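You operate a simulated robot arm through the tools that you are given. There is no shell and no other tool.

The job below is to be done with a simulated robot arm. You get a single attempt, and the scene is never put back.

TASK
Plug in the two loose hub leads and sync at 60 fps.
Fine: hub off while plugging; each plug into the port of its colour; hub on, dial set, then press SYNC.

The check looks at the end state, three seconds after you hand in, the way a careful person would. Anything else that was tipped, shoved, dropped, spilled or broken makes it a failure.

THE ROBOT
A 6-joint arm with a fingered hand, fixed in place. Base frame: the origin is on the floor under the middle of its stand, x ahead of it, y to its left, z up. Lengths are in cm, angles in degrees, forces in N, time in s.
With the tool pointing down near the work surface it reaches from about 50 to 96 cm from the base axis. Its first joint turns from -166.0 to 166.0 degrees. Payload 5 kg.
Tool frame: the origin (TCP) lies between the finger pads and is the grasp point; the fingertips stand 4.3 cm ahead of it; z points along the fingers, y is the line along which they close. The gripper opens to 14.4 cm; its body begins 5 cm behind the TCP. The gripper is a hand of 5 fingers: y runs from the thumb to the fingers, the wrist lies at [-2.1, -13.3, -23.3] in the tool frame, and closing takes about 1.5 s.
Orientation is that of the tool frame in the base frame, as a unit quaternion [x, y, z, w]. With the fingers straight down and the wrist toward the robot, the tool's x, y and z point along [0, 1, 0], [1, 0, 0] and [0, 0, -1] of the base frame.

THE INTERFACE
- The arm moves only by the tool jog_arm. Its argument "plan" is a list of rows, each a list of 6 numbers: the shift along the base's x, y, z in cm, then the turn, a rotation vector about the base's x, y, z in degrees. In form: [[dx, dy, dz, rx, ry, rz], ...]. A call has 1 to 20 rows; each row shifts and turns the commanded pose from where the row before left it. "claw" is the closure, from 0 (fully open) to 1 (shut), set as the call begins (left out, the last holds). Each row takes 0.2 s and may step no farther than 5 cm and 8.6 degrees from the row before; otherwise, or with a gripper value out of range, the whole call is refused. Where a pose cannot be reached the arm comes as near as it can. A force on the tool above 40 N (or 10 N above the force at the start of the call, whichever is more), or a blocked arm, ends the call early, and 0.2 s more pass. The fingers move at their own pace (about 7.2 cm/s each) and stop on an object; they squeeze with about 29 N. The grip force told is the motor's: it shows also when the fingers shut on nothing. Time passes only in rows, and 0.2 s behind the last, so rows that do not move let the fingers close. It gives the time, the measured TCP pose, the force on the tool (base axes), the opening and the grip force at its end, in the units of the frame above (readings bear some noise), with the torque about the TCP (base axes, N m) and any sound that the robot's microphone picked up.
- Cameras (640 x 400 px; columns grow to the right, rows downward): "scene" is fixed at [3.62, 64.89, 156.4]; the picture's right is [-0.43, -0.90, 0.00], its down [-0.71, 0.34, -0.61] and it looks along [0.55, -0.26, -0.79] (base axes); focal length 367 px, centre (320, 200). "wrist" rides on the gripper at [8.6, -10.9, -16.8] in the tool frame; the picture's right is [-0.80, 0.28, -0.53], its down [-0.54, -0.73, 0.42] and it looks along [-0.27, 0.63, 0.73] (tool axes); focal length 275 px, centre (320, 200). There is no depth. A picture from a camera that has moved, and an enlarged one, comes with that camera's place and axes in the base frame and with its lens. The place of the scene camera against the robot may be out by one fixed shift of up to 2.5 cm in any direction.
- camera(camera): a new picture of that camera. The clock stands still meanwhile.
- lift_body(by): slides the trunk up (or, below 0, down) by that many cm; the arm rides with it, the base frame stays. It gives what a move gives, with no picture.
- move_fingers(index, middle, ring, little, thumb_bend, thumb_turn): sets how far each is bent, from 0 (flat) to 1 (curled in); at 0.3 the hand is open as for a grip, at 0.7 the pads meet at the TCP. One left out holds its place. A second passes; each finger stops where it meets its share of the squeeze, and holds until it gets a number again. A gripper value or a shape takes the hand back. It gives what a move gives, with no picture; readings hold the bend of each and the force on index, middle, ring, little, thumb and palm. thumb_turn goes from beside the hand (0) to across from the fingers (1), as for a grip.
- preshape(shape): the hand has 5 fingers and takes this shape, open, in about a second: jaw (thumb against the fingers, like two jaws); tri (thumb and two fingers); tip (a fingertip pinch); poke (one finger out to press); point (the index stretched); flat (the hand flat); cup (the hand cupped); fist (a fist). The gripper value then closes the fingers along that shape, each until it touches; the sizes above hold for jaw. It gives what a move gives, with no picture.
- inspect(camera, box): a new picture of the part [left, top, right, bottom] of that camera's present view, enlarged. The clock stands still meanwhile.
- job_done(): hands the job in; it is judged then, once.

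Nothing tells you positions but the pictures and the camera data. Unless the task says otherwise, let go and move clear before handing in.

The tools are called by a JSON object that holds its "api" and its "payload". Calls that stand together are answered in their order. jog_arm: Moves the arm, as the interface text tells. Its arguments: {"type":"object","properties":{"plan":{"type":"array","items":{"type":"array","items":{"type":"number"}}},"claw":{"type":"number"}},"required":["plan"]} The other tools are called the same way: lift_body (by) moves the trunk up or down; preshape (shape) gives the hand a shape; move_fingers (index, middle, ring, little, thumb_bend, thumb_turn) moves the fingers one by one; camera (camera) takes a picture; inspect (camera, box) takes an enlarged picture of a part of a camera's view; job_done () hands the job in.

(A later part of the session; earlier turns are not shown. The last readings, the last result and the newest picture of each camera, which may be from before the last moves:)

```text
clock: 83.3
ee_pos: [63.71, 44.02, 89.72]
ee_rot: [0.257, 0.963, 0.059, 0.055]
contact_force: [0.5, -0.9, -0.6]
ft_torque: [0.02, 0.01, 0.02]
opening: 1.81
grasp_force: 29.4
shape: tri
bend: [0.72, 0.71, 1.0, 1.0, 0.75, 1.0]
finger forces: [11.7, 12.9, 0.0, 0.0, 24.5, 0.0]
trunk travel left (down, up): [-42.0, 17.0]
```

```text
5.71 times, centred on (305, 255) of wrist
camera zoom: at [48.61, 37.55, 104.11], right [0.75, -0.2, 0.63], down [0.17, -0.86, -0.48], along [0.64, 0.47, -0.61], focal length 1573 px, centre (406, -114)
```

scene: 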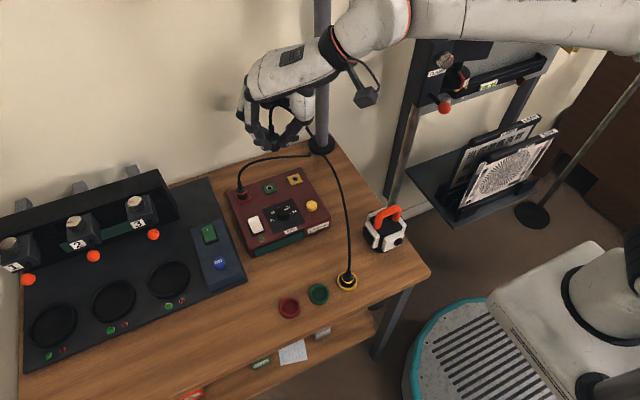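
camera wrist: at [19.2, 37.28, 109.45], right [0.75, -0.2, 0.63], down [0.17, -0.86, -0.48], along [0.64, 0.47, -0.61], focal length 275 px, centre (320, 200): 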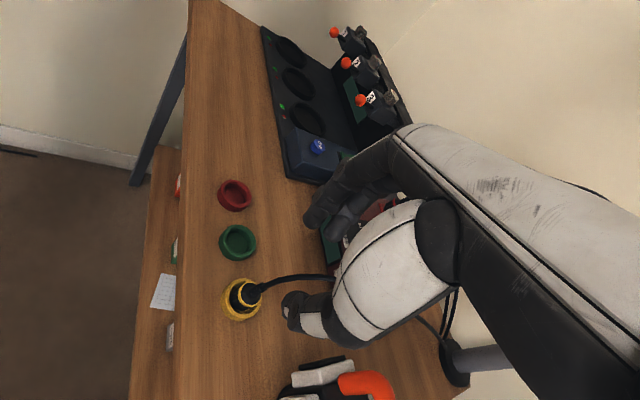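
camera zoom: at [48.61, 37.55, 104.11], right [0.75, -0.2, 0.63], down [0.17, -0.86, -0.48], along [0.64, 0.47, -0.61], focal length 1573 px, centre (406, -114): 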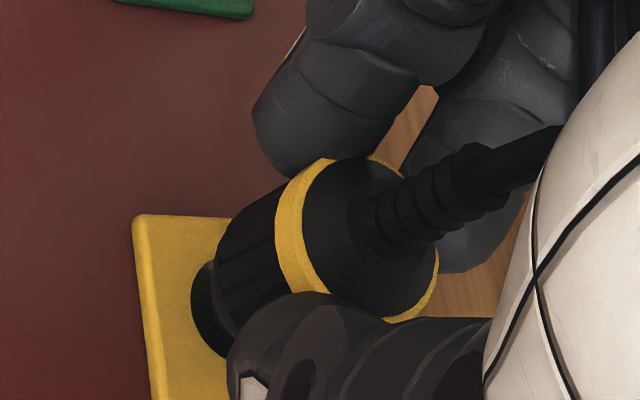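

{"api": "jog_arm", "payload": {"plan": [[0, 0, -0.2, 0, 0, 0], [0, 0, -0.15, 0, 0, 0], [0, 0, -0.1, 0, 0, 0], [0, 0, 0, 0, 0, 0]]}}

{"api": "inspect", "payload": {"camera": "scene", "box": [282, 162, 306, 186]}}

{"api": "inspect", "payload": {"camera": "wrist", "box": [270, 220, 340, 290]}}

```text
clock: 84.3
ee_pos: [63.7, 43.94, 89.2]
ee_rot: [0.256, 0.963, 0.058, 0.056]
contact_force: [0.7, 0.1, 0.6]
ft_torque: [0.03, -0.01, -0.02]
opening: 1.8
grasp_force: 28.9
shape: tri
bend: [0.72, 0.71, 1.0, 1.0, 0.75, 1.0]
finger forces: [11.7, 12.9, 0.0, 0.0, 24.5, 0.1]
trunk travel left (down, up): [-42.0, 17.0]
```

```text
16.00 times, centred on (294, 174) of scene
camera zoom: at [3.62, 64.89, 156.4], right [-0.43, -0.9, 0.0], down [-0.71, 0.34, -0.61], along [0.55, -0.26, -0.79], focal length 5873 px, centre (736, 616)
```

zoom: 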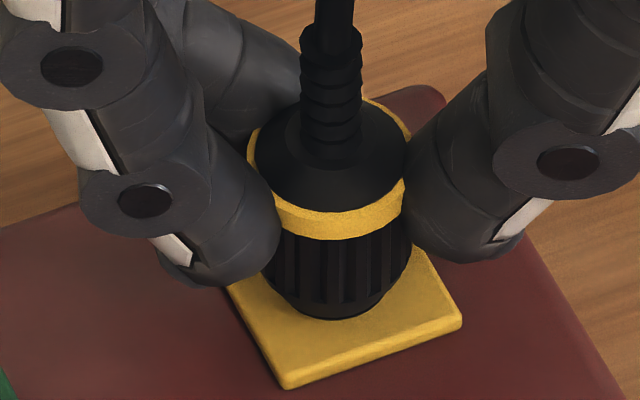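

```text
5.71 times, centred on (305, 255) of wrist
camera zoom: at [48.55, 37.55, 103.66], right [0.75, -0.2, 0.63], down [0.17, -0.86, -0.48], along [0.64, 0.47, -0.61], focal length 1573 px, centre (406, -114)
```

zoom: 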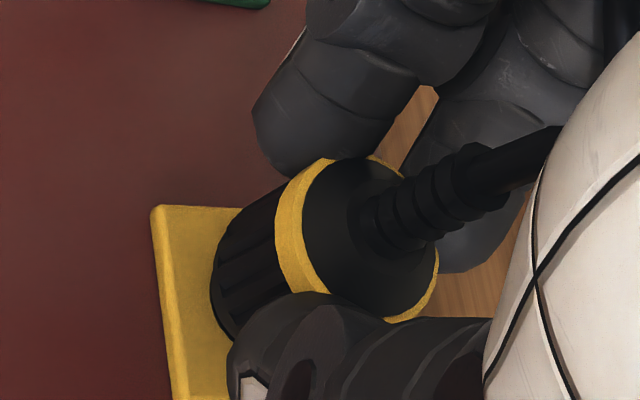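

{"api": "jog_arm", "payload": {"plan": [[0, 0, -0.1, 0, 0, 0], [0, 0, -0.1, 0, 0, 0], [0, 0, 0, 0, 0, 0]]}}

{"api": "inspect", "payload": {"camera": "scene", "box": [282, 162, 306, 186]}}

```text
clock: 85.2
ee_pos: [63.68, 43.99, 89.1]
ee_rot: [0.256, 0.963, 0.058, 0.057]
contact_force: [-0.6, 0.0, 0.1]
ft_torque: [0.0, 0.0, 0.02]
opening: 1.79
grasp_force: 29.2
shape: tri
bend: [0.72, 0.71, 1.0, 1.0, 0.75, 1.0]
finger forces: [11.6, 13.0, 0.0, 0.0, 24.6, 0.0]
trunk travel left (down, up): [-42.0, 17.0]
```

```text
16.00 times, centred on (294, 174) of scene
camera zoom: at [3.62, 64.89, 156.4], right [-0.43, -0.9, 0.0], down [-0.71, 0.34, -0.61], along [0.55, -0.26, -0.79], focal length 5873 px, centre (736, 616)
```

zoom: 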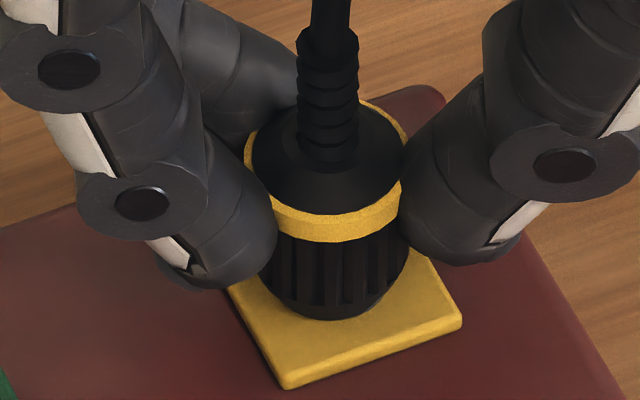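

{"api": "jog_arm", "payload": {"plan": [[0, 0, -0.1, 0, 0, 0], [0, 0, -0.1, 0, 0, 0], [0, 0, 0, 0, 0, 0]]}}

{"api": "inspect", "payload": {"camera": "scene", "box": [282, 162, 306, 186]}}

```text
clock: 86.0
ee_pos: [63.7, 43.81, 88.97]
ee_rot: [0.257, 0.963, 0.058, 0.058]
contact_force: [1.8, -1.3, 8.5]
ft_torque: [-0.2, 0.03, 0.03]
opening: 1.87
grasp_force: 28.3
shape: tri
bend: [0.72, 0.68, 1.0, 1.0, 0.75, 1.0]
finger forces: [12.4, 16.3, 0.0, 0.0, 28.4, 0.0]
trunk travel left (down, up): [-42.0, 17.0]
heard: snap
```

```text
16.00 times, centred on (294, 174) of scene
camera zoom: at [3.62, 64.89, 156.4], right [-0.43, -0.9, 0.0], down [-0.71, 0.34, -0.61], along [0.55, -0.26, -0.79], focal length 5873 px, centre (736, 616)
```

zoom: 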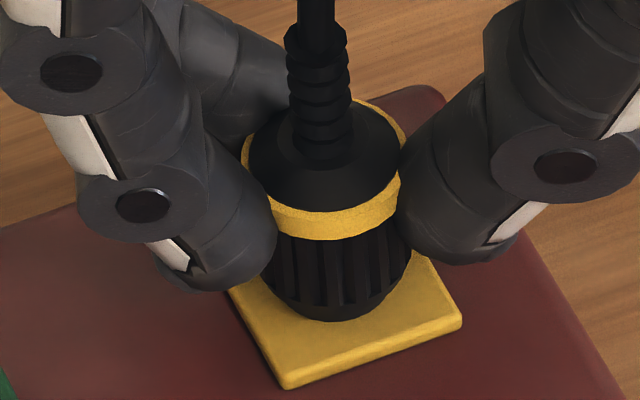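

"Snap" — the yellow plug latched. The green one gave no snap, so it will need a firmer press. Release the yellow and retreat along the tool axis.

{"api": "jog_arm", "payload": {"plan": [[0, 0, 0.1, 0, 0, 0], [0, 0, 0, 0, 0, 0]]}}

{"api": "jog_arm", "payload": {"plan": [[0, 0, 0, 0, 0, 0], [0, 0, 0, 0, 0, 0], [0, 0, 0, 0, 0, 0], [0, 0, 0, 0, 0, 0]], "claw": 0.65}}

{"api": "inspect", "payload": {"camera": "scene", "box": [260, 150, 330, 200]}}

{"api": "inspect", "payload": {"camera": "wrist", "box": [240, 180, 360, 300]}}

```text
clock: 86.5
ee_pos: [63.73, 43.89, 89.08]
ee_rot: [0.258, 0.963, 0.057, 0.056]
contact_force: [5.2, -3.0, 6.2]
ft_torque: [-0.2, -0.02, -0.01]
opening: 1.86
grasp_force: 29.3
shape: tri
bend: [0.72, 0.68, 1.0, 1.0, 0.75, 1.0]
finger forces: [11.7, 17.0, 0.1, 0.0, 27.9, 0.0]
trunk travel left (down, up): [-42.0, 17.0]
```

```text
clock: 87.5
ee_pos: [63.62, 43.95, 89.06]
ee_rot: [0.257, 0.963, 0.058, 0.056]
contact_force: [0.1, 0.2, 1.6]
ft_torque: [0.03, -0.05, -0.01]
opening: 4.98
grasp_force: 0.1
shape: tri
bend: [0.74, 0.51, 0.99, 0.99, 0.73, 1.0]
finger forces: [0.0, 0.0, 0.0, 0.0, 0.0, 0.0]
trunk travel left (down, up): [-42.0, 17.0]
heard: snap
```

```text
8.00 times, centred on (295, 175) of scene
camera zoom: at [3.62, 64.89, 156.4], right [-0.43, -0.9, 0.0], down [-0.71, 0.34, -0.61], along [0.55, -0.26, -0.79], focal length 2937 px, centre (520, 400)
```

zoom: 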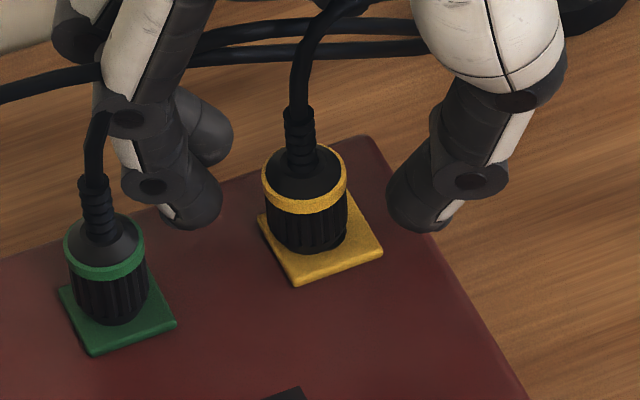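

```text
3.33 times, centred on (300, 240) of wrist
camera zoom: at [48.59, 37.6, 103.41], right [0.75, -0.2, 0.63], down [0.17, -0.86, -0.48], along [0.64, 0.47, -0.61], focal length 918 px, centre (387, 67)
```

zoom: 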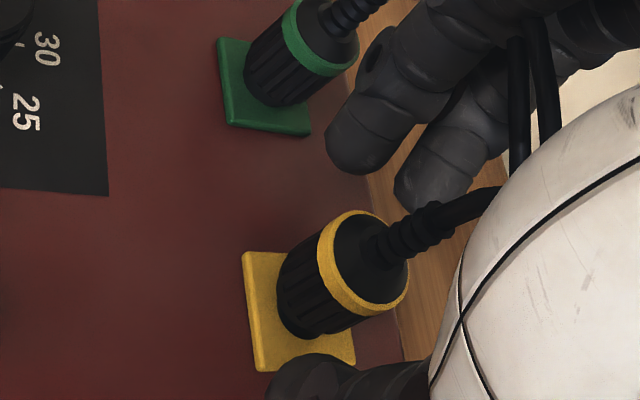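

{"api": "inspect", "payload": {"camera": "scene", "box": [282, 162, 306, 186]}}

{"api": "inspect", "payload": {"camera": "wrist", "box": [280, 230, 340, 290]}}

{"api": "inspect", "payload": {"camera": "scene", "box": [264, 172, 288, 196]}}

```text
16.00 times, centred on (294, 174) of scene
camera zoom: at [3.62, 64.89, 156.4], right [-0.43, -0.9, 0.0], down [-0.71, 0.34, -0.61], along [0.55, -0.26, -0.79], focal length 5873 px, centre (736, 616)
```

zoom: 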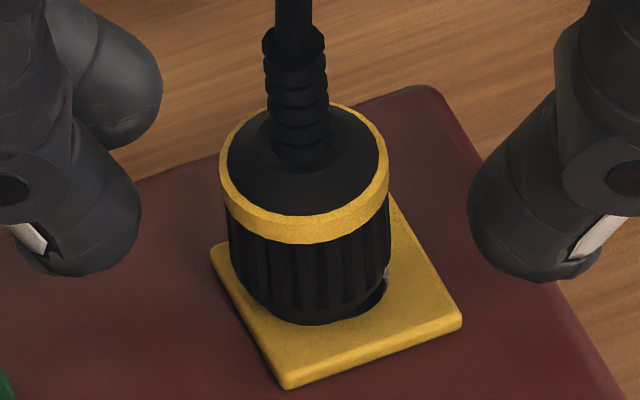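

```text
6.67 times, centred on (310, 260) of wrist
camera zoom: at [48.59, 37.6, 103.41], right [0.75, -0.2, 0.63], down [0.17, -0.86, -0.48], along [0.64, 0.47, -0.61], focal length 1835 px, centre (387, -200)
```

zoom: 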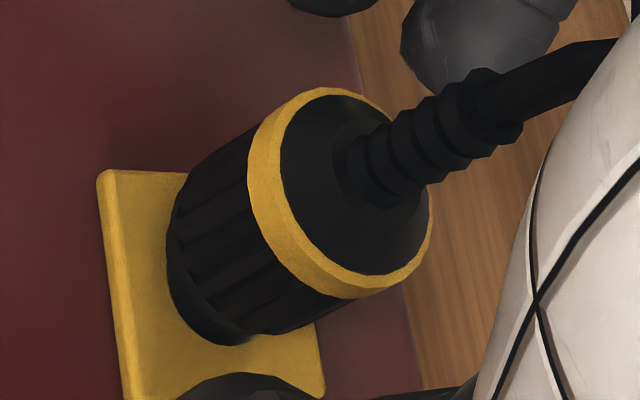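

```text
16.00 times, centred on (276, 184) of scene
camera zoom: at [3.62, 64.89, 156.4], right [-0.43, -0.9, 0.0], down [-0.71, 0.34, -0.61], along [0.55, -0.26, -0.79], focal length 5873 px, centre (1024, 456)
```

zoom: 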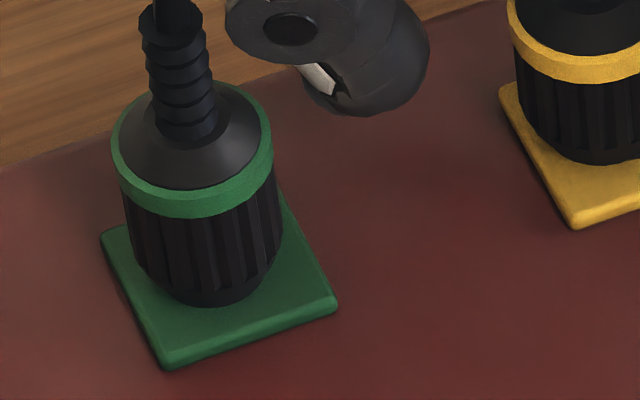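

The second snap on opening suggests the plug popped back out: it now sits ~0.3 cm off-centre (+y). The thumb likely pushed it during the fast release. I'll close again here (which re-centres it), press until it snaps, then release gradually.

{"api": "jog_arm", "payload": {"plan": [[0, 0, 0.1, 0, 0, 0], [0, 0, 0, 0, 0, 0], [0, 0, 0, 0, 0, 0], [0, 0, 0, 0, 0, 0], [0, 0, 0, 0, 0, 0], [0, 0, 0, 0, 0, 0], [0, 0, 0, 0, 0, 0]], "claw": 1.0}}

{"api": "inspect", "payload": {"camera": "scene", "box": [282, 162, 306, 186]}}

{"api": "inspect", "payload": {"camera": "wrist", "box": [280, 230, 340, 290]}}

```text
clock: 89.2
ee_pos: [63.88, 43.99, 89.07]
ee_rot: [0.256, 0.963, 0.058, 0.057]
contact_force: [0.0, 0.4, -0.2]
ft_torque: [-0.02, -0.03, 0.02]
opening: 1.54
grasp_force: 29.6
shape: tri
bend: [0.72, 0.65, 1.0, 1.0, 0.74, 1.0]
finger forces: [11.0, 10.9, 0.0, 0.0, 25.4, 0.0]
trunk travel left (down, up): [-42.0, 17.0]
```

```text
16.00 times, centred on (294, 174) of scene
camera zoom: at [3.62, 64.89, 156.4], right [-0.43, -0.9, 0.0], down [-0.71, 0.34, -0.61], along [0.55, -0.26, -0.79], focal length 5873 px, centre (736, 616)
```

zoom: 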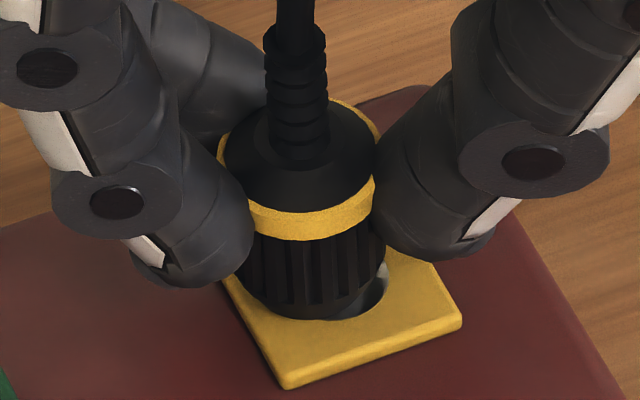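

```text
6.67 times, centred on (310, 260) of wrist
camera zoom: at [48.62, 37.57, 103.51], right [0.75, -0.2, 0.63], down [0.17, -0.86, -0.48], along [0.64, 0.47, -0.61], focal length 1835 px, centre (387, -200)
```

zoom: 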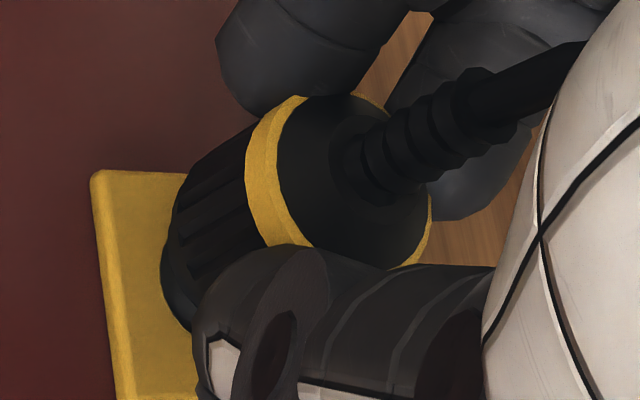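

The grip isn't self-centring, but the plug is held. I'll lift 0.3, shift (−0.18, −0.38) to the position where it snapped before, and press.

{"api": "jog_arm", "payload": {"plan": [[0, 0, 0.3, 0, 0, 0], [-0.18, -0.38, 0, 0, 0, 0], [0, 0, -0.2, 0, 0, 0], [0, 0, 0, 0, 0, 0]]}}

{"api": "inspect", "payload": {"camera": "scene", "box": [282, 162, 306, 186]}}

```text
clock: 90.2
ee_pos: [63.58, 43.55, 89.17]
ee_rot: [0.257, 0.963, 0.06, 0.055]
contact_force: [0.2, 0.5, -0.1]
ft_torque: [-0.03, 0.0, 0.01]
opening: 1.58
grasp_force: 28.9
shape: tri
bend: [0.72, 0.65, 1.0, 1.0, 0.74, 1.0]
finger forces: [11.2, 11.0, 0.0, 0.0, 25.4, 0.0]
trunk travel left (down, up): [-42.0, 17.0]
```

```text
16.00 times, centred on (294, 174) of scene
camera zoom: at [3.62, 64.89, 156.4], right [-0.43, -0.9, 0.0], down [-0.71, 0.34, -0.61], along [0.55, -0.26, -0.79], focal length 5873 px, centre (736, 616)
```

zoom: 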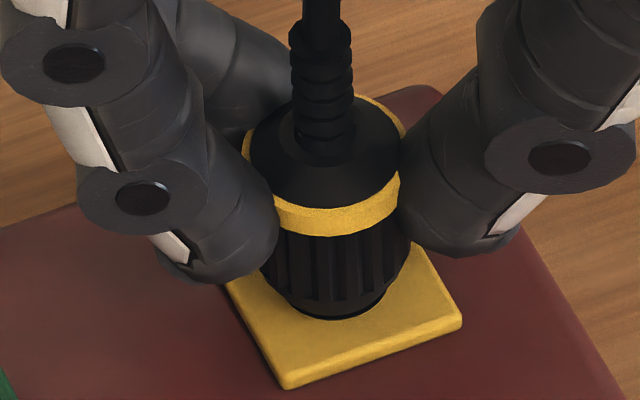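

{"api": "jog_arm", "payload": {"plan": [[0, 0, -0.1, 0, 0, 0], [0, 0, -0.1, 0, 0, 0], [0, 0, -0.1, 0, 0, 0], [0, 0, 0, 0, 0, 0]]}}

{"api": "inspect", "payload": {"camera": "scene", "box": [282, 162, 306, 186]}}

```text
clock: 91.2
ee_pos: [63.54, 43.59, 89.01]
ee_rot: [0.257, 0.963, 0.059, 0.057]
contact_force: [0.1, 0.4, 5.2]
ft_torque: [0.0, 0.02, 0.02]
opening: 1.58
grasp_force: 28.9
shape: tri
bend: [0.72, 0.65, 1.0, 1.0, 0.74, 1.0]
finger forces: [12.0, 12.1, 0.0, 0.0, 26.9, 0.0]
trunk travel left (down, up): [-42.0, 17.0]
```

```text
16.00 times, centred on (294, 174) of scene
camera zoom: at [3.62, 64.89, 156.4], right [-0.43, -0.9, 0.0], down [-0.71, 0.34, -0.61], along [0.55, -0.26, -0.79], focal length 5873 px, centre (736, 616)
```

zoom: 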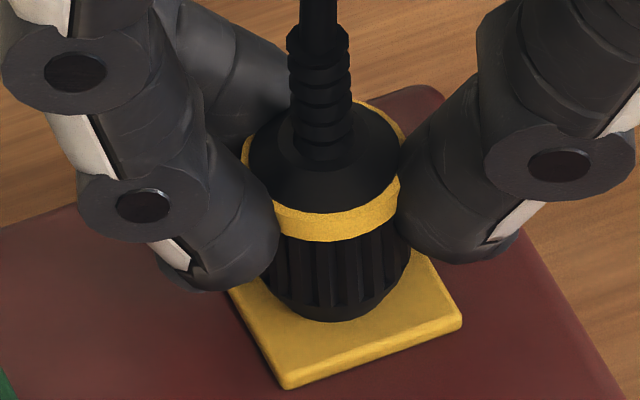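

{"api": "jog_arm", "payload": {"plan": [[0, 0, -0.1, 0, 0, 0], [0, 0, -0.1, 0, 0, 0], [0, 0, 0, 0, 0, 0]]}}

{"api": "inspect", "payload": {"camera": "scene", "box": [282, 162, 306, 186]}}

```text
clock: 92.0
ee_pos: [63.65, 43.63, 88.99]
ee_rot: [0.258, 0.963, 0.058, 0.056]
contact_force: [-0.8, 0.9, 14.2]
ft_torque: [-0.01, -0.01, 0.01]
opening: 1.65
grasp_force: 29.0
shape: tri
bend: [0.72, 0.65, 1.0, 1.0, 0.74, 1.0]
finger forces: [13.0, 13.6, 0.0, 0.0, 29.9, 0.1]
trunk travel left (down, up): [-42.0, 17.0]
```

```text
16.00 times, centred on (294, 174) of scene
camera zoom: at [3.62, 64.89, 156.4], right [-0.43, -0.9, 0.0], down [-0.71, 0.34, -0.61], along [0.55, -0.26, -0.79], focal length 5873 px, centre (736, 616)
```

zoom: 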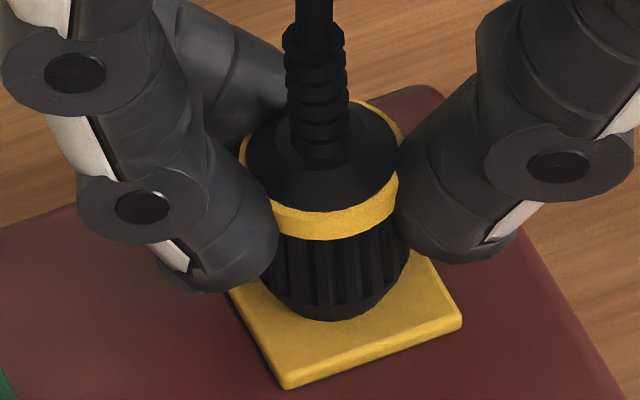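

No snap yet at 14 N. Before the earlier snap the ring was ~4 px further right, so I'll search in small lateral steps under light pressure.

{"api": "jog_arm", "payload": {"plan": [[0, 0, 0.1, 0, 0, 0], [0, -0.1, 0, 0, 0, 0], [0, 0, 0, 0, 0, 0]]}}

{"api": "jog_arm", "payload": {"plan": [[0.1, 0, 0, 0, 0, 0], [0, 0, -0.05, 0, 0, 0], [0, 0, 0, 0, 0, 0]]}}

{"api": "inspect", "payload": {"camera": "scene", "box": [282, 162, 306, 186]}}

```text
clock: 92.8
ee_pos: [63.64, 43.41, 89.09]
ee_rot: [0.257, 0.963, 0.06, 0.057]
contact_force: [1.2, 2.5, 12.6]
ft_torque: [0.08, -0.05, 0.04]
opening: 1.61
grasp_force: 28.7
shape: tri
bend: [0.72, 0.65, 1.0, 1.0, 0.74, 1.0]
finger forces: [13.7, 14.7, 0.0, 0.0, 28.4, 0.0]
trunk travel left (down, up): [-42.0, 17.0]
```

```text
clock: 93.5
ee_pos: [63.45, 43.51, 88.97]
ee_rot: [0.256, 0.963, 0.059, 0.057]
contact_force: [-2.9, -0.1, 17.1]
ft_torque: [0.0, 0.1, 0.0]
opening: 1.63
grasp_force: 29.3
shape: tri
bend: [0.72, 0.65, 1.0, 1.0, 0.74, 1.0]
finger forces: [14.0, 13.2, 0.1, 0.0, 30.9, 0.1]
trunk travel left (down, up): [-42.0, 17.0]
```

```text
16.00 times, centred on (294, 174) of scene
camera zoom: at [3.62, 64.89, 156.4], right [-0.43, -0.9, 0.0], down [-0.71, 0.34, -0.61], along [0.55, -0.26, -0.79], focal length 5873 px, centre (736, 616)
```

zoom: 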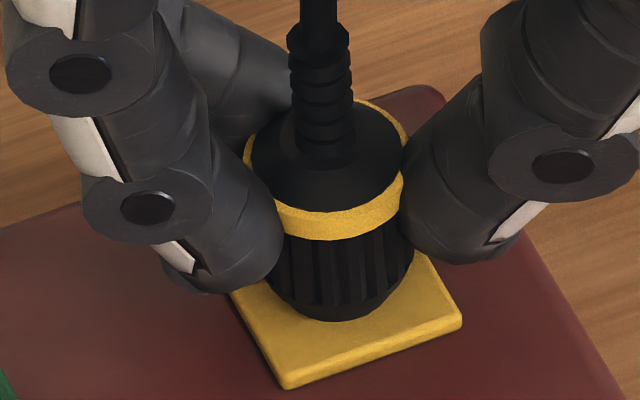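

{"api": "inspect", "payload": {"camera": "scene", "box": [230, 120, 350, 220]}}

{"api": "inspect", "payload": {"camera": "wrist", "box": [200, 140, 400, 340]}}

{"api": "camera", "payload": {"camera": "scene"}}

```text
4.00 times, centred on (290, 170) of scene
camera zoom: at [3.62, 64.89, 156.4], right [-0.43, -0.9, 0.0], down [-0.71, 0.34, -0.61], along [0.55, -0.26, -0.79], focal length 1468 px, centre (440, 320)
```

zoom: 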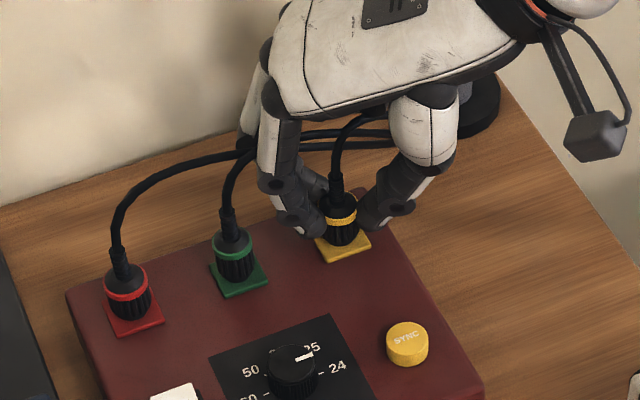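

```text
2.00 times, centred on (300, 240) of wrist
camera zoom: at [48.43, 37.11, 103.32], right [0.75, -0.2, 0.63], down [0.17, -0.86, -0.48], along [0.64, 0.47, -0.61], focal length 551 px, centre (360, 120)
```

zoom: 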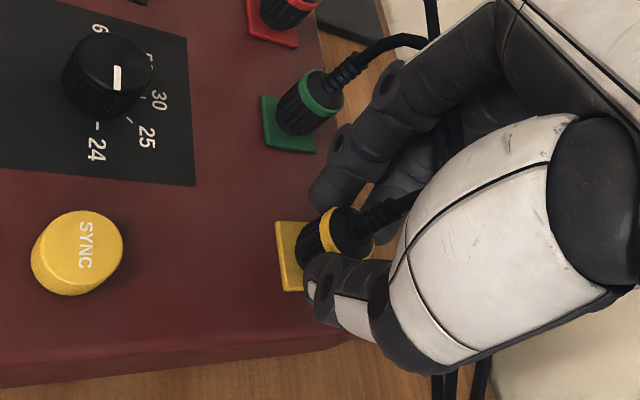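

```text
taken
```

scene: 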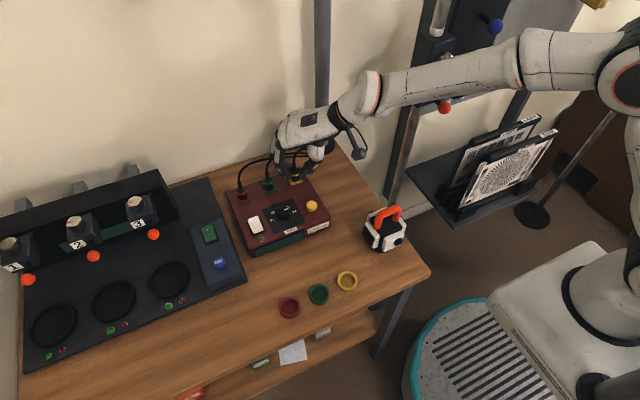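

I suspect the latch needs a fresh approach from above. I'll lift the yellow plug 3 cm and come down again on the same spot.

{"api": "jog_arm", "payload": {"plan": [[0, 0, 0.5, 0, 0, 0], [0, 0, 1, 0, 0, 0], [0, 0, 1.5, 0, 0, 0], [0, 0, 0, 0, 0, 0]]}}

{"api": "inspect", "payload": {"camera": "scene", "box": [275, 150, 315, 190]}}

{"api": "inspect", "payload": {"camera": "wrist", "box": [260, 220, 340, 300]}}

```text
clock: 94.5
ee_pos: [63.65, 43.62, 91.64]
ee_rot: [0.257, 0.963, 0.059, 0.057]
contact_force: [-0.1, 0.5, -1.4]
ft_torque: [-0.02, 0.0, -0.03]
opening: 1.59
grasp_force: 28.8
shape: tri
bend: [0.72, 0.65, 1.0, 1.0, 0.74, 1.0]
finger forces: [12.5, 13.0, 0.1, 0.0, 27.3, 0.1]
trunk travel left (down, up): [-42.0, 17.0]
```

```text
10.00 times, centred on (295, 170) of scene
camera zoom: at [3.62, 64.89, 156.4], right [-0.43, -0.9, 0.0], down [-0.71, 0.34, -0.61], along [0.55, -0.26, -0.79], focal length 3671 px, centre (570, 500)
```

zoom: 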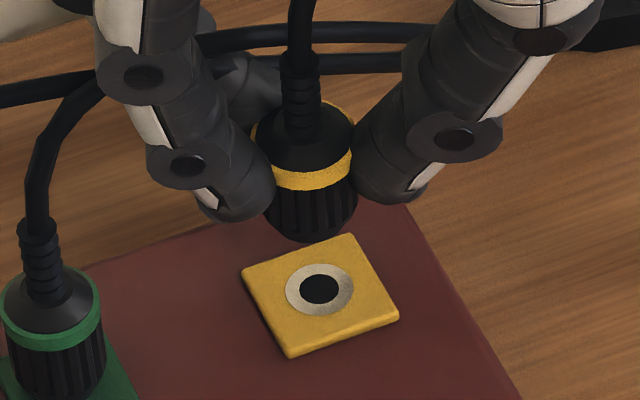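

```text
5.00 times, centred on (300, 260) of wrist
camera zoom: at [48.54, 37.23, 106.16], right [0.75, -0.2, 0.63], down [0.17, -0.86, -0.48], along [0.64, 0.47, -0.61], focal length 1376 px, centre (420, -100)
```

zoom: 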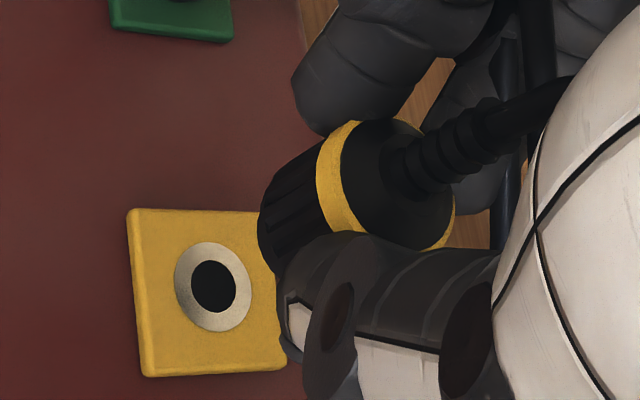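

{"api": "jog_arm", "payload": {"plan": [[0, -0.05, -1.0, 0, 0, 0], [0, 0, -0.8, 0, 0, 0], [0, 0, -0.4, 0, 0, 0], [0, 0, -0.2, 0, 0, 0], [0, 0, -0.1, 0, 0, 0], [0, 0, -0.1, 0, 0, 0], [0, 0, 0, 0, 0, 0]]}}

{"api": "inspect", "payload": {"camera": "scene", "box": [282, 162, 306, 186]}}

```text
clock: 96.2
ee_pos: [63.67, 43.44, 89.15]
ee_rot: [0.256, 0.963, 0.058, 0.055]
contact_force: [-0.5, -0.8, -0.8]
ft_torque: [-0.02, 0.02, 0.02]
opening: 1.61
grasp_force: 28.6
shape: tri
bend: [0.72, 0.65, 1.0, 1.0, 0.74, 1.0]
finger forces: [12.6, 13.2, 0.0, 0.1, 27.3, 0.0]
trunk travel left (down, up): [-42.0, 17.0]
```

```text
16.00 times, centred on (294, 174) of scene
camera zoom: at [3.62, 64.89, 156.4], right [-0.43, -0.9, 0.0], down [-0.71, 0.34, -0.61], along [0.55, -0.26, -0.79], focal length 5873 px, centre (736, 616)
```

zoom: 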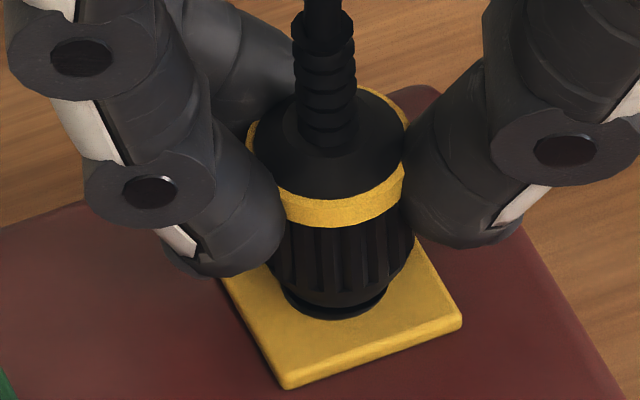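

{"api": "jog_arm", "payload": {"plan": [[0, 0, -0.15, 0, 0, 0], [0, 0, -0.1, 0, 0, 0], [0, 0, -0.1, 0, 0, 0], [0, 0, 0, 0, 0, 0]]}}

{"api": "inspect", "payload": {"camera": "scene", "box": [282, 162, 306, 186]}}

```text
clock: 97.2
ee_pos: [63.57, 43.43, 88.89]
ee_rot: [0.256, 0.963, 0.059, 0.057]
contact_force: [-5.9, 0.5, 12.6]
ft_torque: [-0.01, 0.22, 0.08]
opening: 1.59
grasp_force: 28.9
shape: tri
bend: [0.72, 0.65, 1.0, 1.0, 0.74, 1.0]
finger forces: [16.6, 12.6, 0.0, 0.0, 29.3, 0.1]
trunk travel left (down, up): [-42.0, 17.0]
heard: snap
```

```text
16.00 times, centred on (294, 174) of scene
camera zoom: at [3.62, 64.89, 156.4], right [-0.43, -0.9, 0.0], down [-0.71, 0.34, -0.61], along [0.55, -0.26, -0.79], focal length 5873 px, centre (736, 616)
```

zoom: 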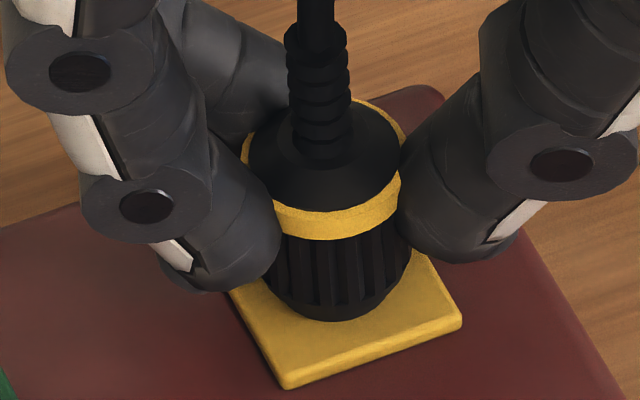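

Snap again — latched. This time I'll null the lateral force before a gradual release.

{"api": "jog_arm", "payload": {"plan": [[-0.1, 0, 0.05, 0, 0, 0], [0, 0, 0, 0, 0, 0]]}}

```text
clock: 97.8
ee_pos: [63.53, 43.53, 89.01]
ee_rot: [0.256, 0.963, 0.059, 0.056]
contact_force: [-2.1, 5.8, 13.0]
ft_torque: [0.21, 0.02, 0.08]
opening: 1.61
grasp_force: 29.0
shape: tri
bend: [0.72, 0.65, 1.0, 1.0, 0.74, 1.0]
finger forces: [17.2, 14.9, 0.0, 0.0, 27.4, 0.1]
trunk travel left (down, up): [-42.0, 17.0]
```

{"api": "jog_arm", "payload": {"plan": [[-0.04, 0.1, 0.1, 0, 0, 0], [0, 0, 0, 0, 0, 0]]}}

```text
clock: 98.3
ee_pos: [63.54, 43.4, 88.93]
ee_rot: [0.257, 0.963, 0.058, 0.057]
contact_force: [1.4, 1.9, 10.1]
ft_torque: [0.14, -0.02, 0.01]
opening: 1.62
grasp_force: 28.7
shape: tri
bend: [0.72, 0.65, 1.0, 1.0, 0.74, 1.0]
finger forces: [15.8, 16.1, 0.0, 0.1, 27.5, 0.0]
trunk travel left (down, up): [-42.0, 17.0]
```

{"api": "jog_arm", "payload": {"plan": [[0, 0.03, 0.15, 0, 0, 0], [0, 0, 0, 0, 0, 0]]}}

{"api": "inspect", "payload": {"camera": "scene", "box": [282, 162, 306, 186]}}

```text
clock: 99.0
ee_pos: [63.4, 43.57, 88.95]
ee_rot: [0.257, 0.963, 0.057, 0.056]
contact_force: [1.4, -0.2, 1.7]
ft_torque: [-0.01, -0.01, 0.01]
opening: 1.61
grasp_force: 28.9
shape: tri
bend: [0.72, 0.65, 1.0, 1.0, 0.74, 1.0]
finger forces: [14.5, 15.1, 0.1, 0.0, 27.1, 0.0]
trunk travel left (down, up): [-42.0, 17.0]
heard: snap
```

```text
16.00 times, centred on (294, 174) of scene
camera zoom: at [3.62, 64.89, 156.4], right [-0.43, -0.9, 0.0], down [-0.71, 0.34, -0.61], along [0.55, -0.26, -0.79], focal length 5873 px, centre (736, 616)
```

zoom: 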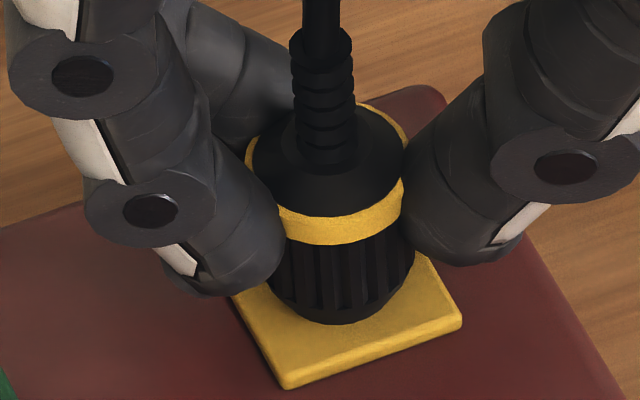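

The second snap on unloading suggests it pops back out unless pushed fully home; red also looks ~0.3 cm deeper. With the lateral force nulled here, I'll press more firmly.

{"api": "jog_arm", "payload": {"plan": [[0, 0, -0.15, 0, 0, 0], [0, 0, -0.15, 0, 0, 0], [0, 0, -0.1, 0, 0, 0], [0, 0, 0, 0, 0, 0]]}}

{"api": "inspect", "payload": {"camera": "scene", "box": [282, 162, 306, 186]}}

```text
clock: 100.0
ee_pos: [63.49, 43.57, 88.85]
ee_rot: [0.257, 0.963, 0.06, 0.057]
contact_force: [-0.5, -2.0, 16.6]
ft_torque: [-0.05, 0.04, -0.01]
opening: 1.62
grasp_force: 29.3
shape: tri
bend: [0.72, 0.65, 1.0, 1.0, 0.74, 1.0]
finger forces: [14.7, 16.1, 0.0, 0.1, 30.8, 0.0]
trunk travel left (down, up): [-42.0, 17.0]
```

```text
16.00 times, centred on (294, 174) of scene
camera zoom: at [3.62, 64.89, 156.4], right [-0.43, -0.9, 0.0], down [-0.71, 0.34, -0.61], along [0.55, -0.26, -0.79], focal length 5873 px, centre (736, 616)
```

zoom: 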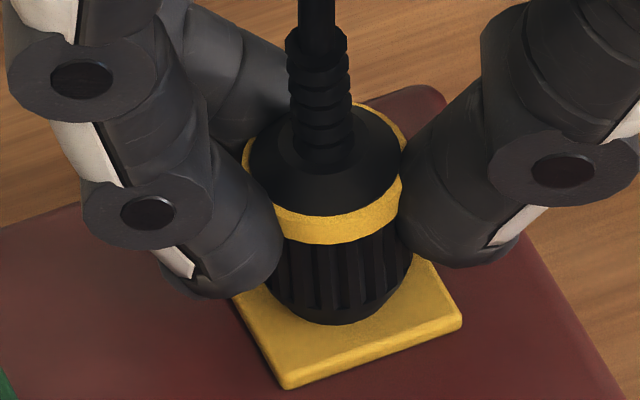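

The snap seems to re-arm only after lifting away, and unloading/raising un-snaps it. New approach: lift, come down at this refined position, and right after the snap release the grip gradually without raising.

{"api": "jog_arm", "payload": {"plan": [[0, 0, 0.5, 0, 0, 0], [0, 0, 1, 0, 0, 0], [0, 0, 1.5, 0, 0, 0], [0, -0.04, 0, 0, 0, 0], [0, 0, -1.0, 0, 0, 0], [0, 0, -0.8, 0, 0, 0], [0, 0, -0.5, 0, 0, 0], [0, 0, -0.2, 0, 0, 0], [0, 0, 0, 0, 0, 0]]}}

{"api": "inspect", "payload": {"camera": "scene", "box": [282, 162, 306, 186]}}

```text
clock: 102.0
ee_pos: [63.48, 43.47, 89.17]
ee_rot: [0.257, 0.963, 0.059, 0.055]
contact_force: [0.8, -0.3, 0.6]
ft_torque: [-0.01, -0.04, 0.04]
opening: 1.6
grasp_force: 28.5
shape: tri
bend: [0.72, 0.65, 1.0, 1.0, 0.74, 1.0]
finger forces: [14.7, 15.0, 0.1, 0.1, 27.0, 0.0]
trunk travel left (down, up): [-42.0, 17.0]
```

```text
16.00 times, centred on (294, 174) of scene
camera zoom: at [3.62, 64.89, 156.4], right [-0.43, -0.9, 0.0], down [-0.71, 0.34, -0.61], along [0.55, -0.26, -0.79], focal length 5873 px, centre (736, 616)
```

zoom: 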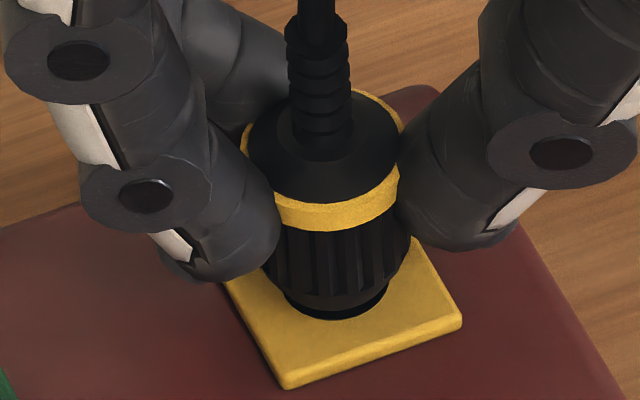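

{"api": "jog_arm", "payload": {"plan": [[0, 0, -0.1, 0, 0, 0], [0, 0, -0.1, 0, 0, 0], [0, 0, 0, 0, 0, 0]]}}

```text
clock: 102.8
ee_pos: [63.52, 43.55, 89.09]
ee_rot: [0.257, 0.963, 0.058, 0.057]
contact_force: [-0.1, 0.0, -0.6]
ft_torque: [-0.01, 0.04, -0.03]
opening: 1.6
grasp_force: 29.0
shape: tri
bend: [0.72, 0.65, 1.0, 1.0, 0.74, 1.0]
finger forces: [14.6, 14.9, 0.0, 0.1, 27.0, 0.0]
trunk travel left (down, up): [-42.0, 17.0]
```

{"api": "jog_arm", "payload": {"plan": [[0, 0, -0.1, 0, 0, 0], [0, 0, 0, 0, 0, 0]]}}

```text
clock: 103.3
ee_pos: [63.51, 43.57, 88.95]
ee_rot: [0.256, 0.963, 0.058, 0.057]
contact_force: [0.6, 0.6, 2.5]
ft_torque: [-0.02, 0.02, 0.01]
opening: 1.62
grasp_force: 29.0
shape: tri
bend: [0.72, 0.65, 1.0, 1.0, 0.74, 1.0]
finger forces: [14.8, 15.4, 0.1, 0.0, 27.3, 0.1]
trunk travel left (down, up): [-42.0, 17.0]
```

{"api": "jog_arm", "payload": {"plan": [[0, 0, -0.08, 0, 0, 0], [0, 0, 0, 0, 0, 0]]}}

{"api": "inspect", "payload": {"camera": "scene", "box": [282, 162, 306, 186]}}

```text
clock: 104.0
ee_pos: [63.46, 43.59, 88.91]
ee_rot: [0.258, 0.963, 0.058, 0.057]
contact_force: [1.1, -3.2, 9.5]
ft_torque: [-0.04, 0.03, -0.03]
opening: 1.63
grasp_force: 28.9
shape: tri
bend: [0.72, 0.65, 1.0, 1.0, 0.74, 1.0]
finger forces: [14.7, 16.5, 0.1, 0.0, 29.0, 0.1]
trunk travel left (down, up): [-42.0, 17.0]
heard: snap
```

```text
16.00 times, centred on (294, 174) of scene
camera zoom: at [3.62, 64.89, 156.4], right [-0.43, -0.9, 0.0], down [-0.71, 0.34, -0.61], along [0.55, -0.26, -0.79], focal length 5873 px, centre (736, 616)
```

zoom: 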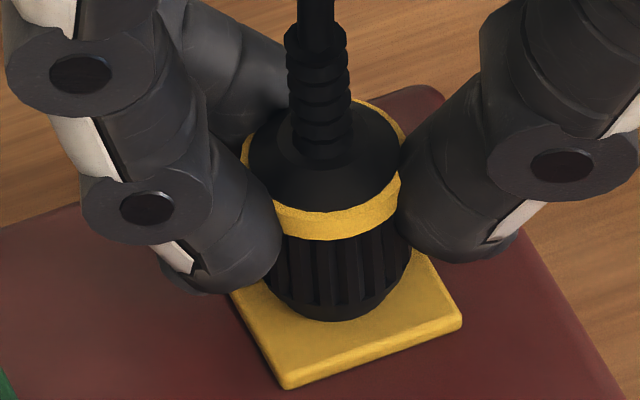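

Snapped with small lateral force, at exactly the same seat position as before. Now loosen the grip gradually without moving the arm.

{"api": "jog_arm", "payload": {"plan": [[0, 0, 0, 0, 0, 0], [0, 0, 0, 0, 0, 0]], "claw": 0.93}}

{"api": "jog_arm", "payload": {"plan": [[0, 0, 0, 0, 0, 0], [0, 0, 0, 0, 0, 0]], "claw": 0.9}}

```text
clock: 104.5
ee_pos: [63.5, 43.44, 88.91]
ee_rot: [0.258, 0.963, 0.059, 0.058]
contact_force: [2.6, -0.8, 12.2]
ft_torque: [-0.05, -0.05, -0.07]
opening: 1.61
grasp_force: 29.1
shape: tri
bend: [0.72, 0.65, 1.0, 1.0, 0.74, 1.0]
finger forces: [14.5, 17.3, 0.0, 0.0, 29.0, 0.0]
trunk travel left (down, up): [-42.0, 17.0]
```

```text
clock: 105.2
ee_pos: [63.47, 43.48, 88.95]
ee_rot: [0.257, 0.963, 0.059, 0.057]
contact_force: [4.6, -0.8, 12.8]
ft_torque: [-0.01, -0.11, -0.08]
opening: 1.61
grasp_force: 29.0
shape: tri
bend: [0.72, 0.65, 1.0, 1.0, 0.74, 1.0]
finger forces: [14.5, 18.2, 0.0, 0.0, 28.7, 0.0]
trunk travel left (down, up): [-42.0, 17.0]
```

{"api": "jog_arm", "payload": {"plan": [[0, 0, 0, 0, 0, 0], [0, 0, 0, 0, 0, 0]], "claw": 0.885}}

{"api": "jog_arm", "payload": {"plan": [[0, 0, 0, 0, 0, 0], [0, 0, 0, 0, 0, 0]], "claw": 0.875}}

```text
clock: 105.8
ee_pos: [63.27, 43.46, 88.52]
ee_rot: [0.257, 0.963, 0.057, 0.054]
contact_force: [0.3, 0.0, 1.1]
ft_torque: [0.02, -0.03, 0.02]
opening: 1.69
grasp_force: 0.1
shape: tri
bend: [0.72, 0.63, 0.99, 0.99, 0.73, 1.0]
finger forces: [1.2, 2.0, 0.0, 0.1, 1.2, 0.0]
trunk travel left (down, up): [-42.0, 17.0]
heard: snap
```

```text
clock: 106.3
ee_pos: [63.4, 43.62, 88.71]
ee_rot: [0.256, 0.963, 0.057, 0.056]
contact_force: [0.2, 0.4, -0.3]
ft_torque: [0.01, 0.01, 0.01]
opening: 1.81
grasp_force: 0.1
shape: tri
bend: [0.72, 0.63, 0.99, 0.99, 0.73, 1.0]
finger forces: [1.0, 1.3, 0.1, 0.0, 0.8, 0.0]
trunk travel left (down, up): [-42.0, 17.0]
```

{"api": "inspect", "payload": {"camera": "scene", "box": [282, 162, 306, 186]}}

{"api": "inspect", "payload": {"camera": "wrist", "box": [280, 230, 340, 290]}}

```text
16.00 times, centred on (294, 174) of scene
camera zoom: at [3.62, 64.89, 156.4], right [-0.43, -0.9, 0.0], down [-0.71, 0.34, -0.61], along [0.55, -0.26, -0.79], focal length 5873 px, centre (736, 616)
```

zoom: 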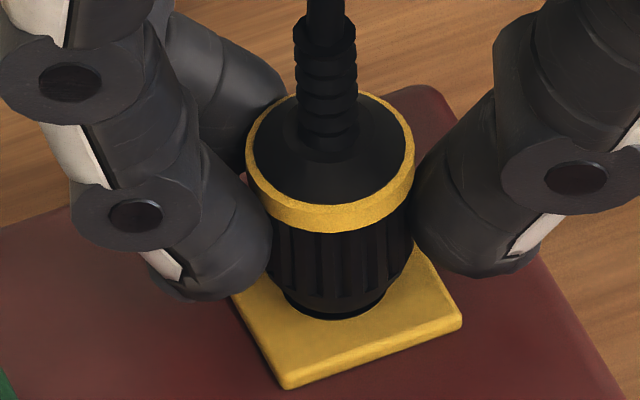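

```text
6.67 times, centred on (310, 260) of wrist
camera zoom: at [48.36, 37.16, 103.23], right [0.75, -0.2, 0.63], down [0.17, -0.86, -0.48], along [0.64, 0.47, -0.61], focal length 1835 px, centre (387, -200)
```

zoom: 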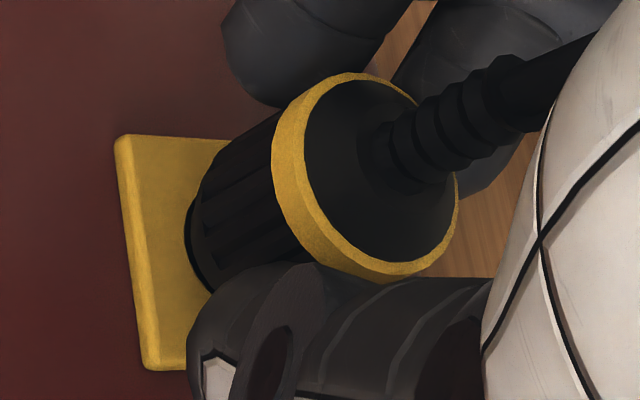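

When the pressure is released it springs up ~0.2 cm, so it isn't fully home. I need to push harder right after the snap. I'll regrip slightly higher for clearance, then press through the snap.

{"api": "jog_arm", "payload": {"plan": [[0, 0, 0, 0, 0, 0], [0, 0, 0, 0, 0, 0]], "claw": 0.84}}

{"api": "jog_arm", "payload": {"plan": [[0, 0, 0.4, 0, 0, 0], [0, 0, 0, 0, 0, 0]]}}

{"api": "inspect", "payload": {"camera": "scene", "box": [282, 162, 306, 186]}}

{"api": "inspect", "payload": {"camera": "wrist", "box": [280, 230, 340, 290]}}

```text
clock: 107.0
ee_pos: [63.52, 43.45, 88.83]
ee_rot: [0.256, 0.963, 0.058, 0.057]
contact_force: [0.2, -0.5, -1.3]
ft_torque: [0.02, 0.03, 0.03]
opening: 2.27
grasp_force: 0.2
shape: tri
bend: [0.73, 0.61, 0.99, 0.99, 0.74, 1.0]
finger forces: [0.0, 0.0, 0.0, 0.1, 0.0, 0.1]
trunk travel left (down, up): [-42.0, 17.0]
```

```text
clock: 107.5
ee_pos: [63.49, 43.52, 89.14]
ee_rot: [0.257, 0.963, 0.058, 0.056]
contact_force: [0.7, -0.7, 0.3]
ft_torque: [0.03, -0.01, 0.01]
opening: 2.29
grasp_force: 0.1
shape: tri
bend: [0.73, 0.61, 0.99, 0.99, 0.74, 1.0]
finger forces: [0.0, 0.0, 0.0, 0.1, 0.0, 0.0]
trunk travel left (down, up): [-42.0, 17.0]
```

```text
16.00 times, centred on (294, 174) of scene
camera zoom: at [3.62, 64.89, 156.4], right [-0.43, -0.9, 0.0], down [-0.71, 0.34, -0.61], along [0.55, -0.26, -0.79], focal length 5873 px, centre (736, 616)
```

zoom: 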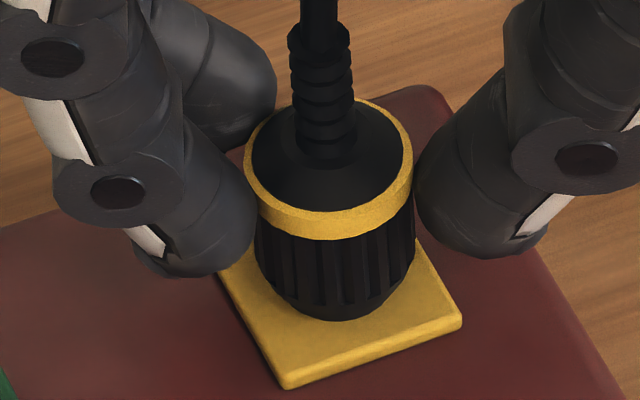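

```text
6.67 times, centred on (310, 260) of wrist
camera zoom: at [48.39, 37.15, 103.65], right [0.75, -0.2, 0.63], down [0.17, -0.86, -0.48], along [0.64, 0.47, -0.61], focal length 1835 px, centre (387, -200)
```

zoom: 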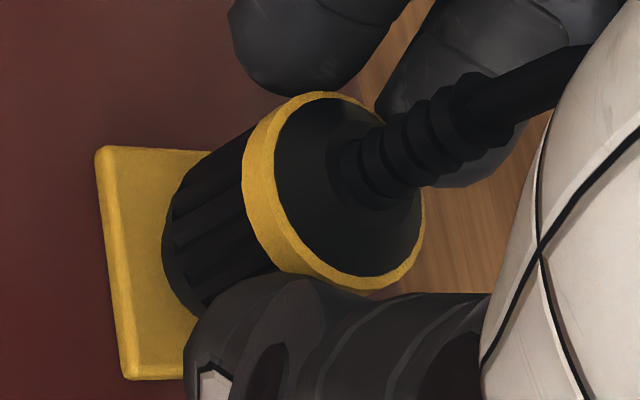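

{"api": "inspect", "payload": {"camera": "wrist", "box": [290, 250, 325, 285]}}

{"api": "inspect", "payload": {"camera": "wrist", "box": [285, 165, 325, 205]}}

{"api": "inspect", "payload": {"camera": "wrist", "box": [285, 110, 325, 150]}}

```text
11.43 times, centred on (308, 268) of wrist
camera zoom: at [48.39, 37.15, 103.65], right [0.75, -0.2, 0.63], down [0.17, -0.86, -0.48], along [0.64, 0.47, -0.61], focal length 3146 px, centre (463, -571)
```

zoom: 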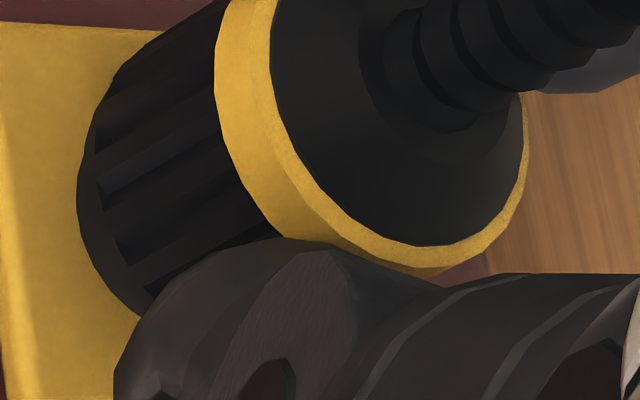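

```text
10.00 times, centred on (305, 185) of wrist
camera zoom: at [48.39, 37.15, 103.65], right [0.75, -0.2, 0.63], down [0.17, -0.86, -0.48], along [0.64, 0.47, -0.61], focal length 2753 px, centre (470, 350)
```

zoom: 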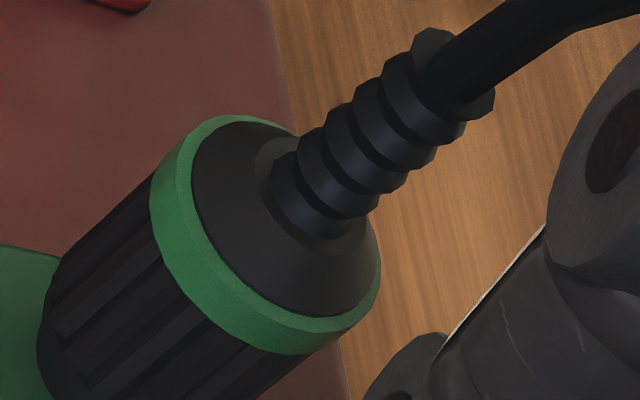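

```text
10.00 times, centred on (305, 130) of wrist
camera zoom: at [48.39, 37.15, 103.65], right [0.75, -0.2, 0.63], down [0.17, -0.86, -0.48], along [0.64, 0.47, -0.61], focal length 2753 px, centre (470, 900)
```

zoom: 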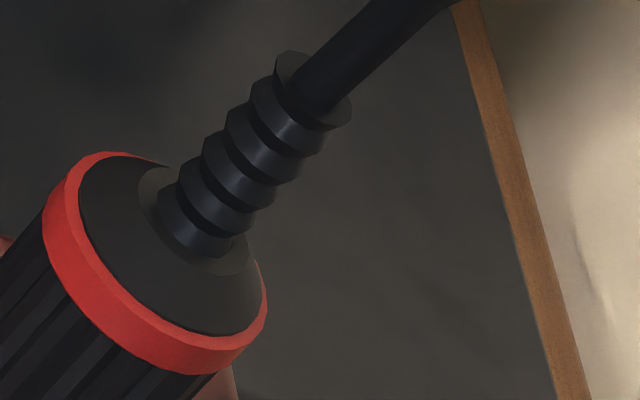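

I'll open wide, retreat, and look at all three plugs from a lower viewpoint to compare how deep they sit.

{"api": "jog_arm", "payload": {"plan": [[0, 0, 0, 0, 0, 0], [0, 0, 0, 0, 0, 0], [0, 0, 0, 0, 0, 0]], "claw": 0.65}}

{"api": "jog_arm", "payload": {"plan": [[-0.14, -0.08, 1, 0, 0, 0], [-0.28, -0.16, 2, 0, 0, 0], [-0.42, -0.24, 3, 0, 0, 0], [-0.5, -0.3, 3.5, 0, 0, 0], [0, 0, 0, 0, 0, 0]]}}

{"api": "inspect", "payload": {"camera": "scene", "box": [230, 130, 330, 220]}}

```text
clock: 108.3
ee_pos: [63.45, 43.52, 89.16]
ee_rot: [0.256, 0.963, 0.058, 0.057]
contact_force: [0.6, 1.1, 0.8]
ft_torque: [0.01, 0.01, 0.0]
opening: 5.01
grasp_force: 0.1
shape: tri
bend: [0.74, 0.51, 0.99, 0.99, 0.73, 1.0]
finger forces: [0.1, 0.1, 0.0, 0.1, 0.0, 0.1]
trunk travel left (down, up): [-42.0, 17.0]
```

```text
clock: 109.5
ee_pos: [62.08, 42.64, 98.77]
ee_rot: [0.257, 0.963, 0.057, 0.057]
contact_force: [0.3, -0.1, -0.3]
ft_torque: [0.03, 0.0, -0.06]
opening: 5.01
grasp_force: 0.1
shape: tri
bend: [0.74, 0.51, 0.99, 0.99, 0.73, 1.0]
finger forces: [0.0, 0.0, 0.0, 0.0, 0.1, 0.0]
trunk travel left (down, up): [-42.0, 17.0]
```

```text
4.44 times, centred on (280, 175) of scene
camera zoom: at [3.62, 64.89, 156.4], right [-0.43, -0.9, 0.0], down [-0.71, 0.34, -0.61], along [0.55, -0.26, -0.79], focal length 1632 px, centre (498, 311)
```

zoom: 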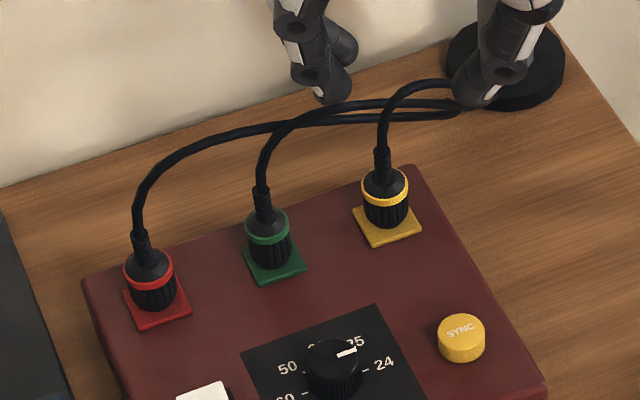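

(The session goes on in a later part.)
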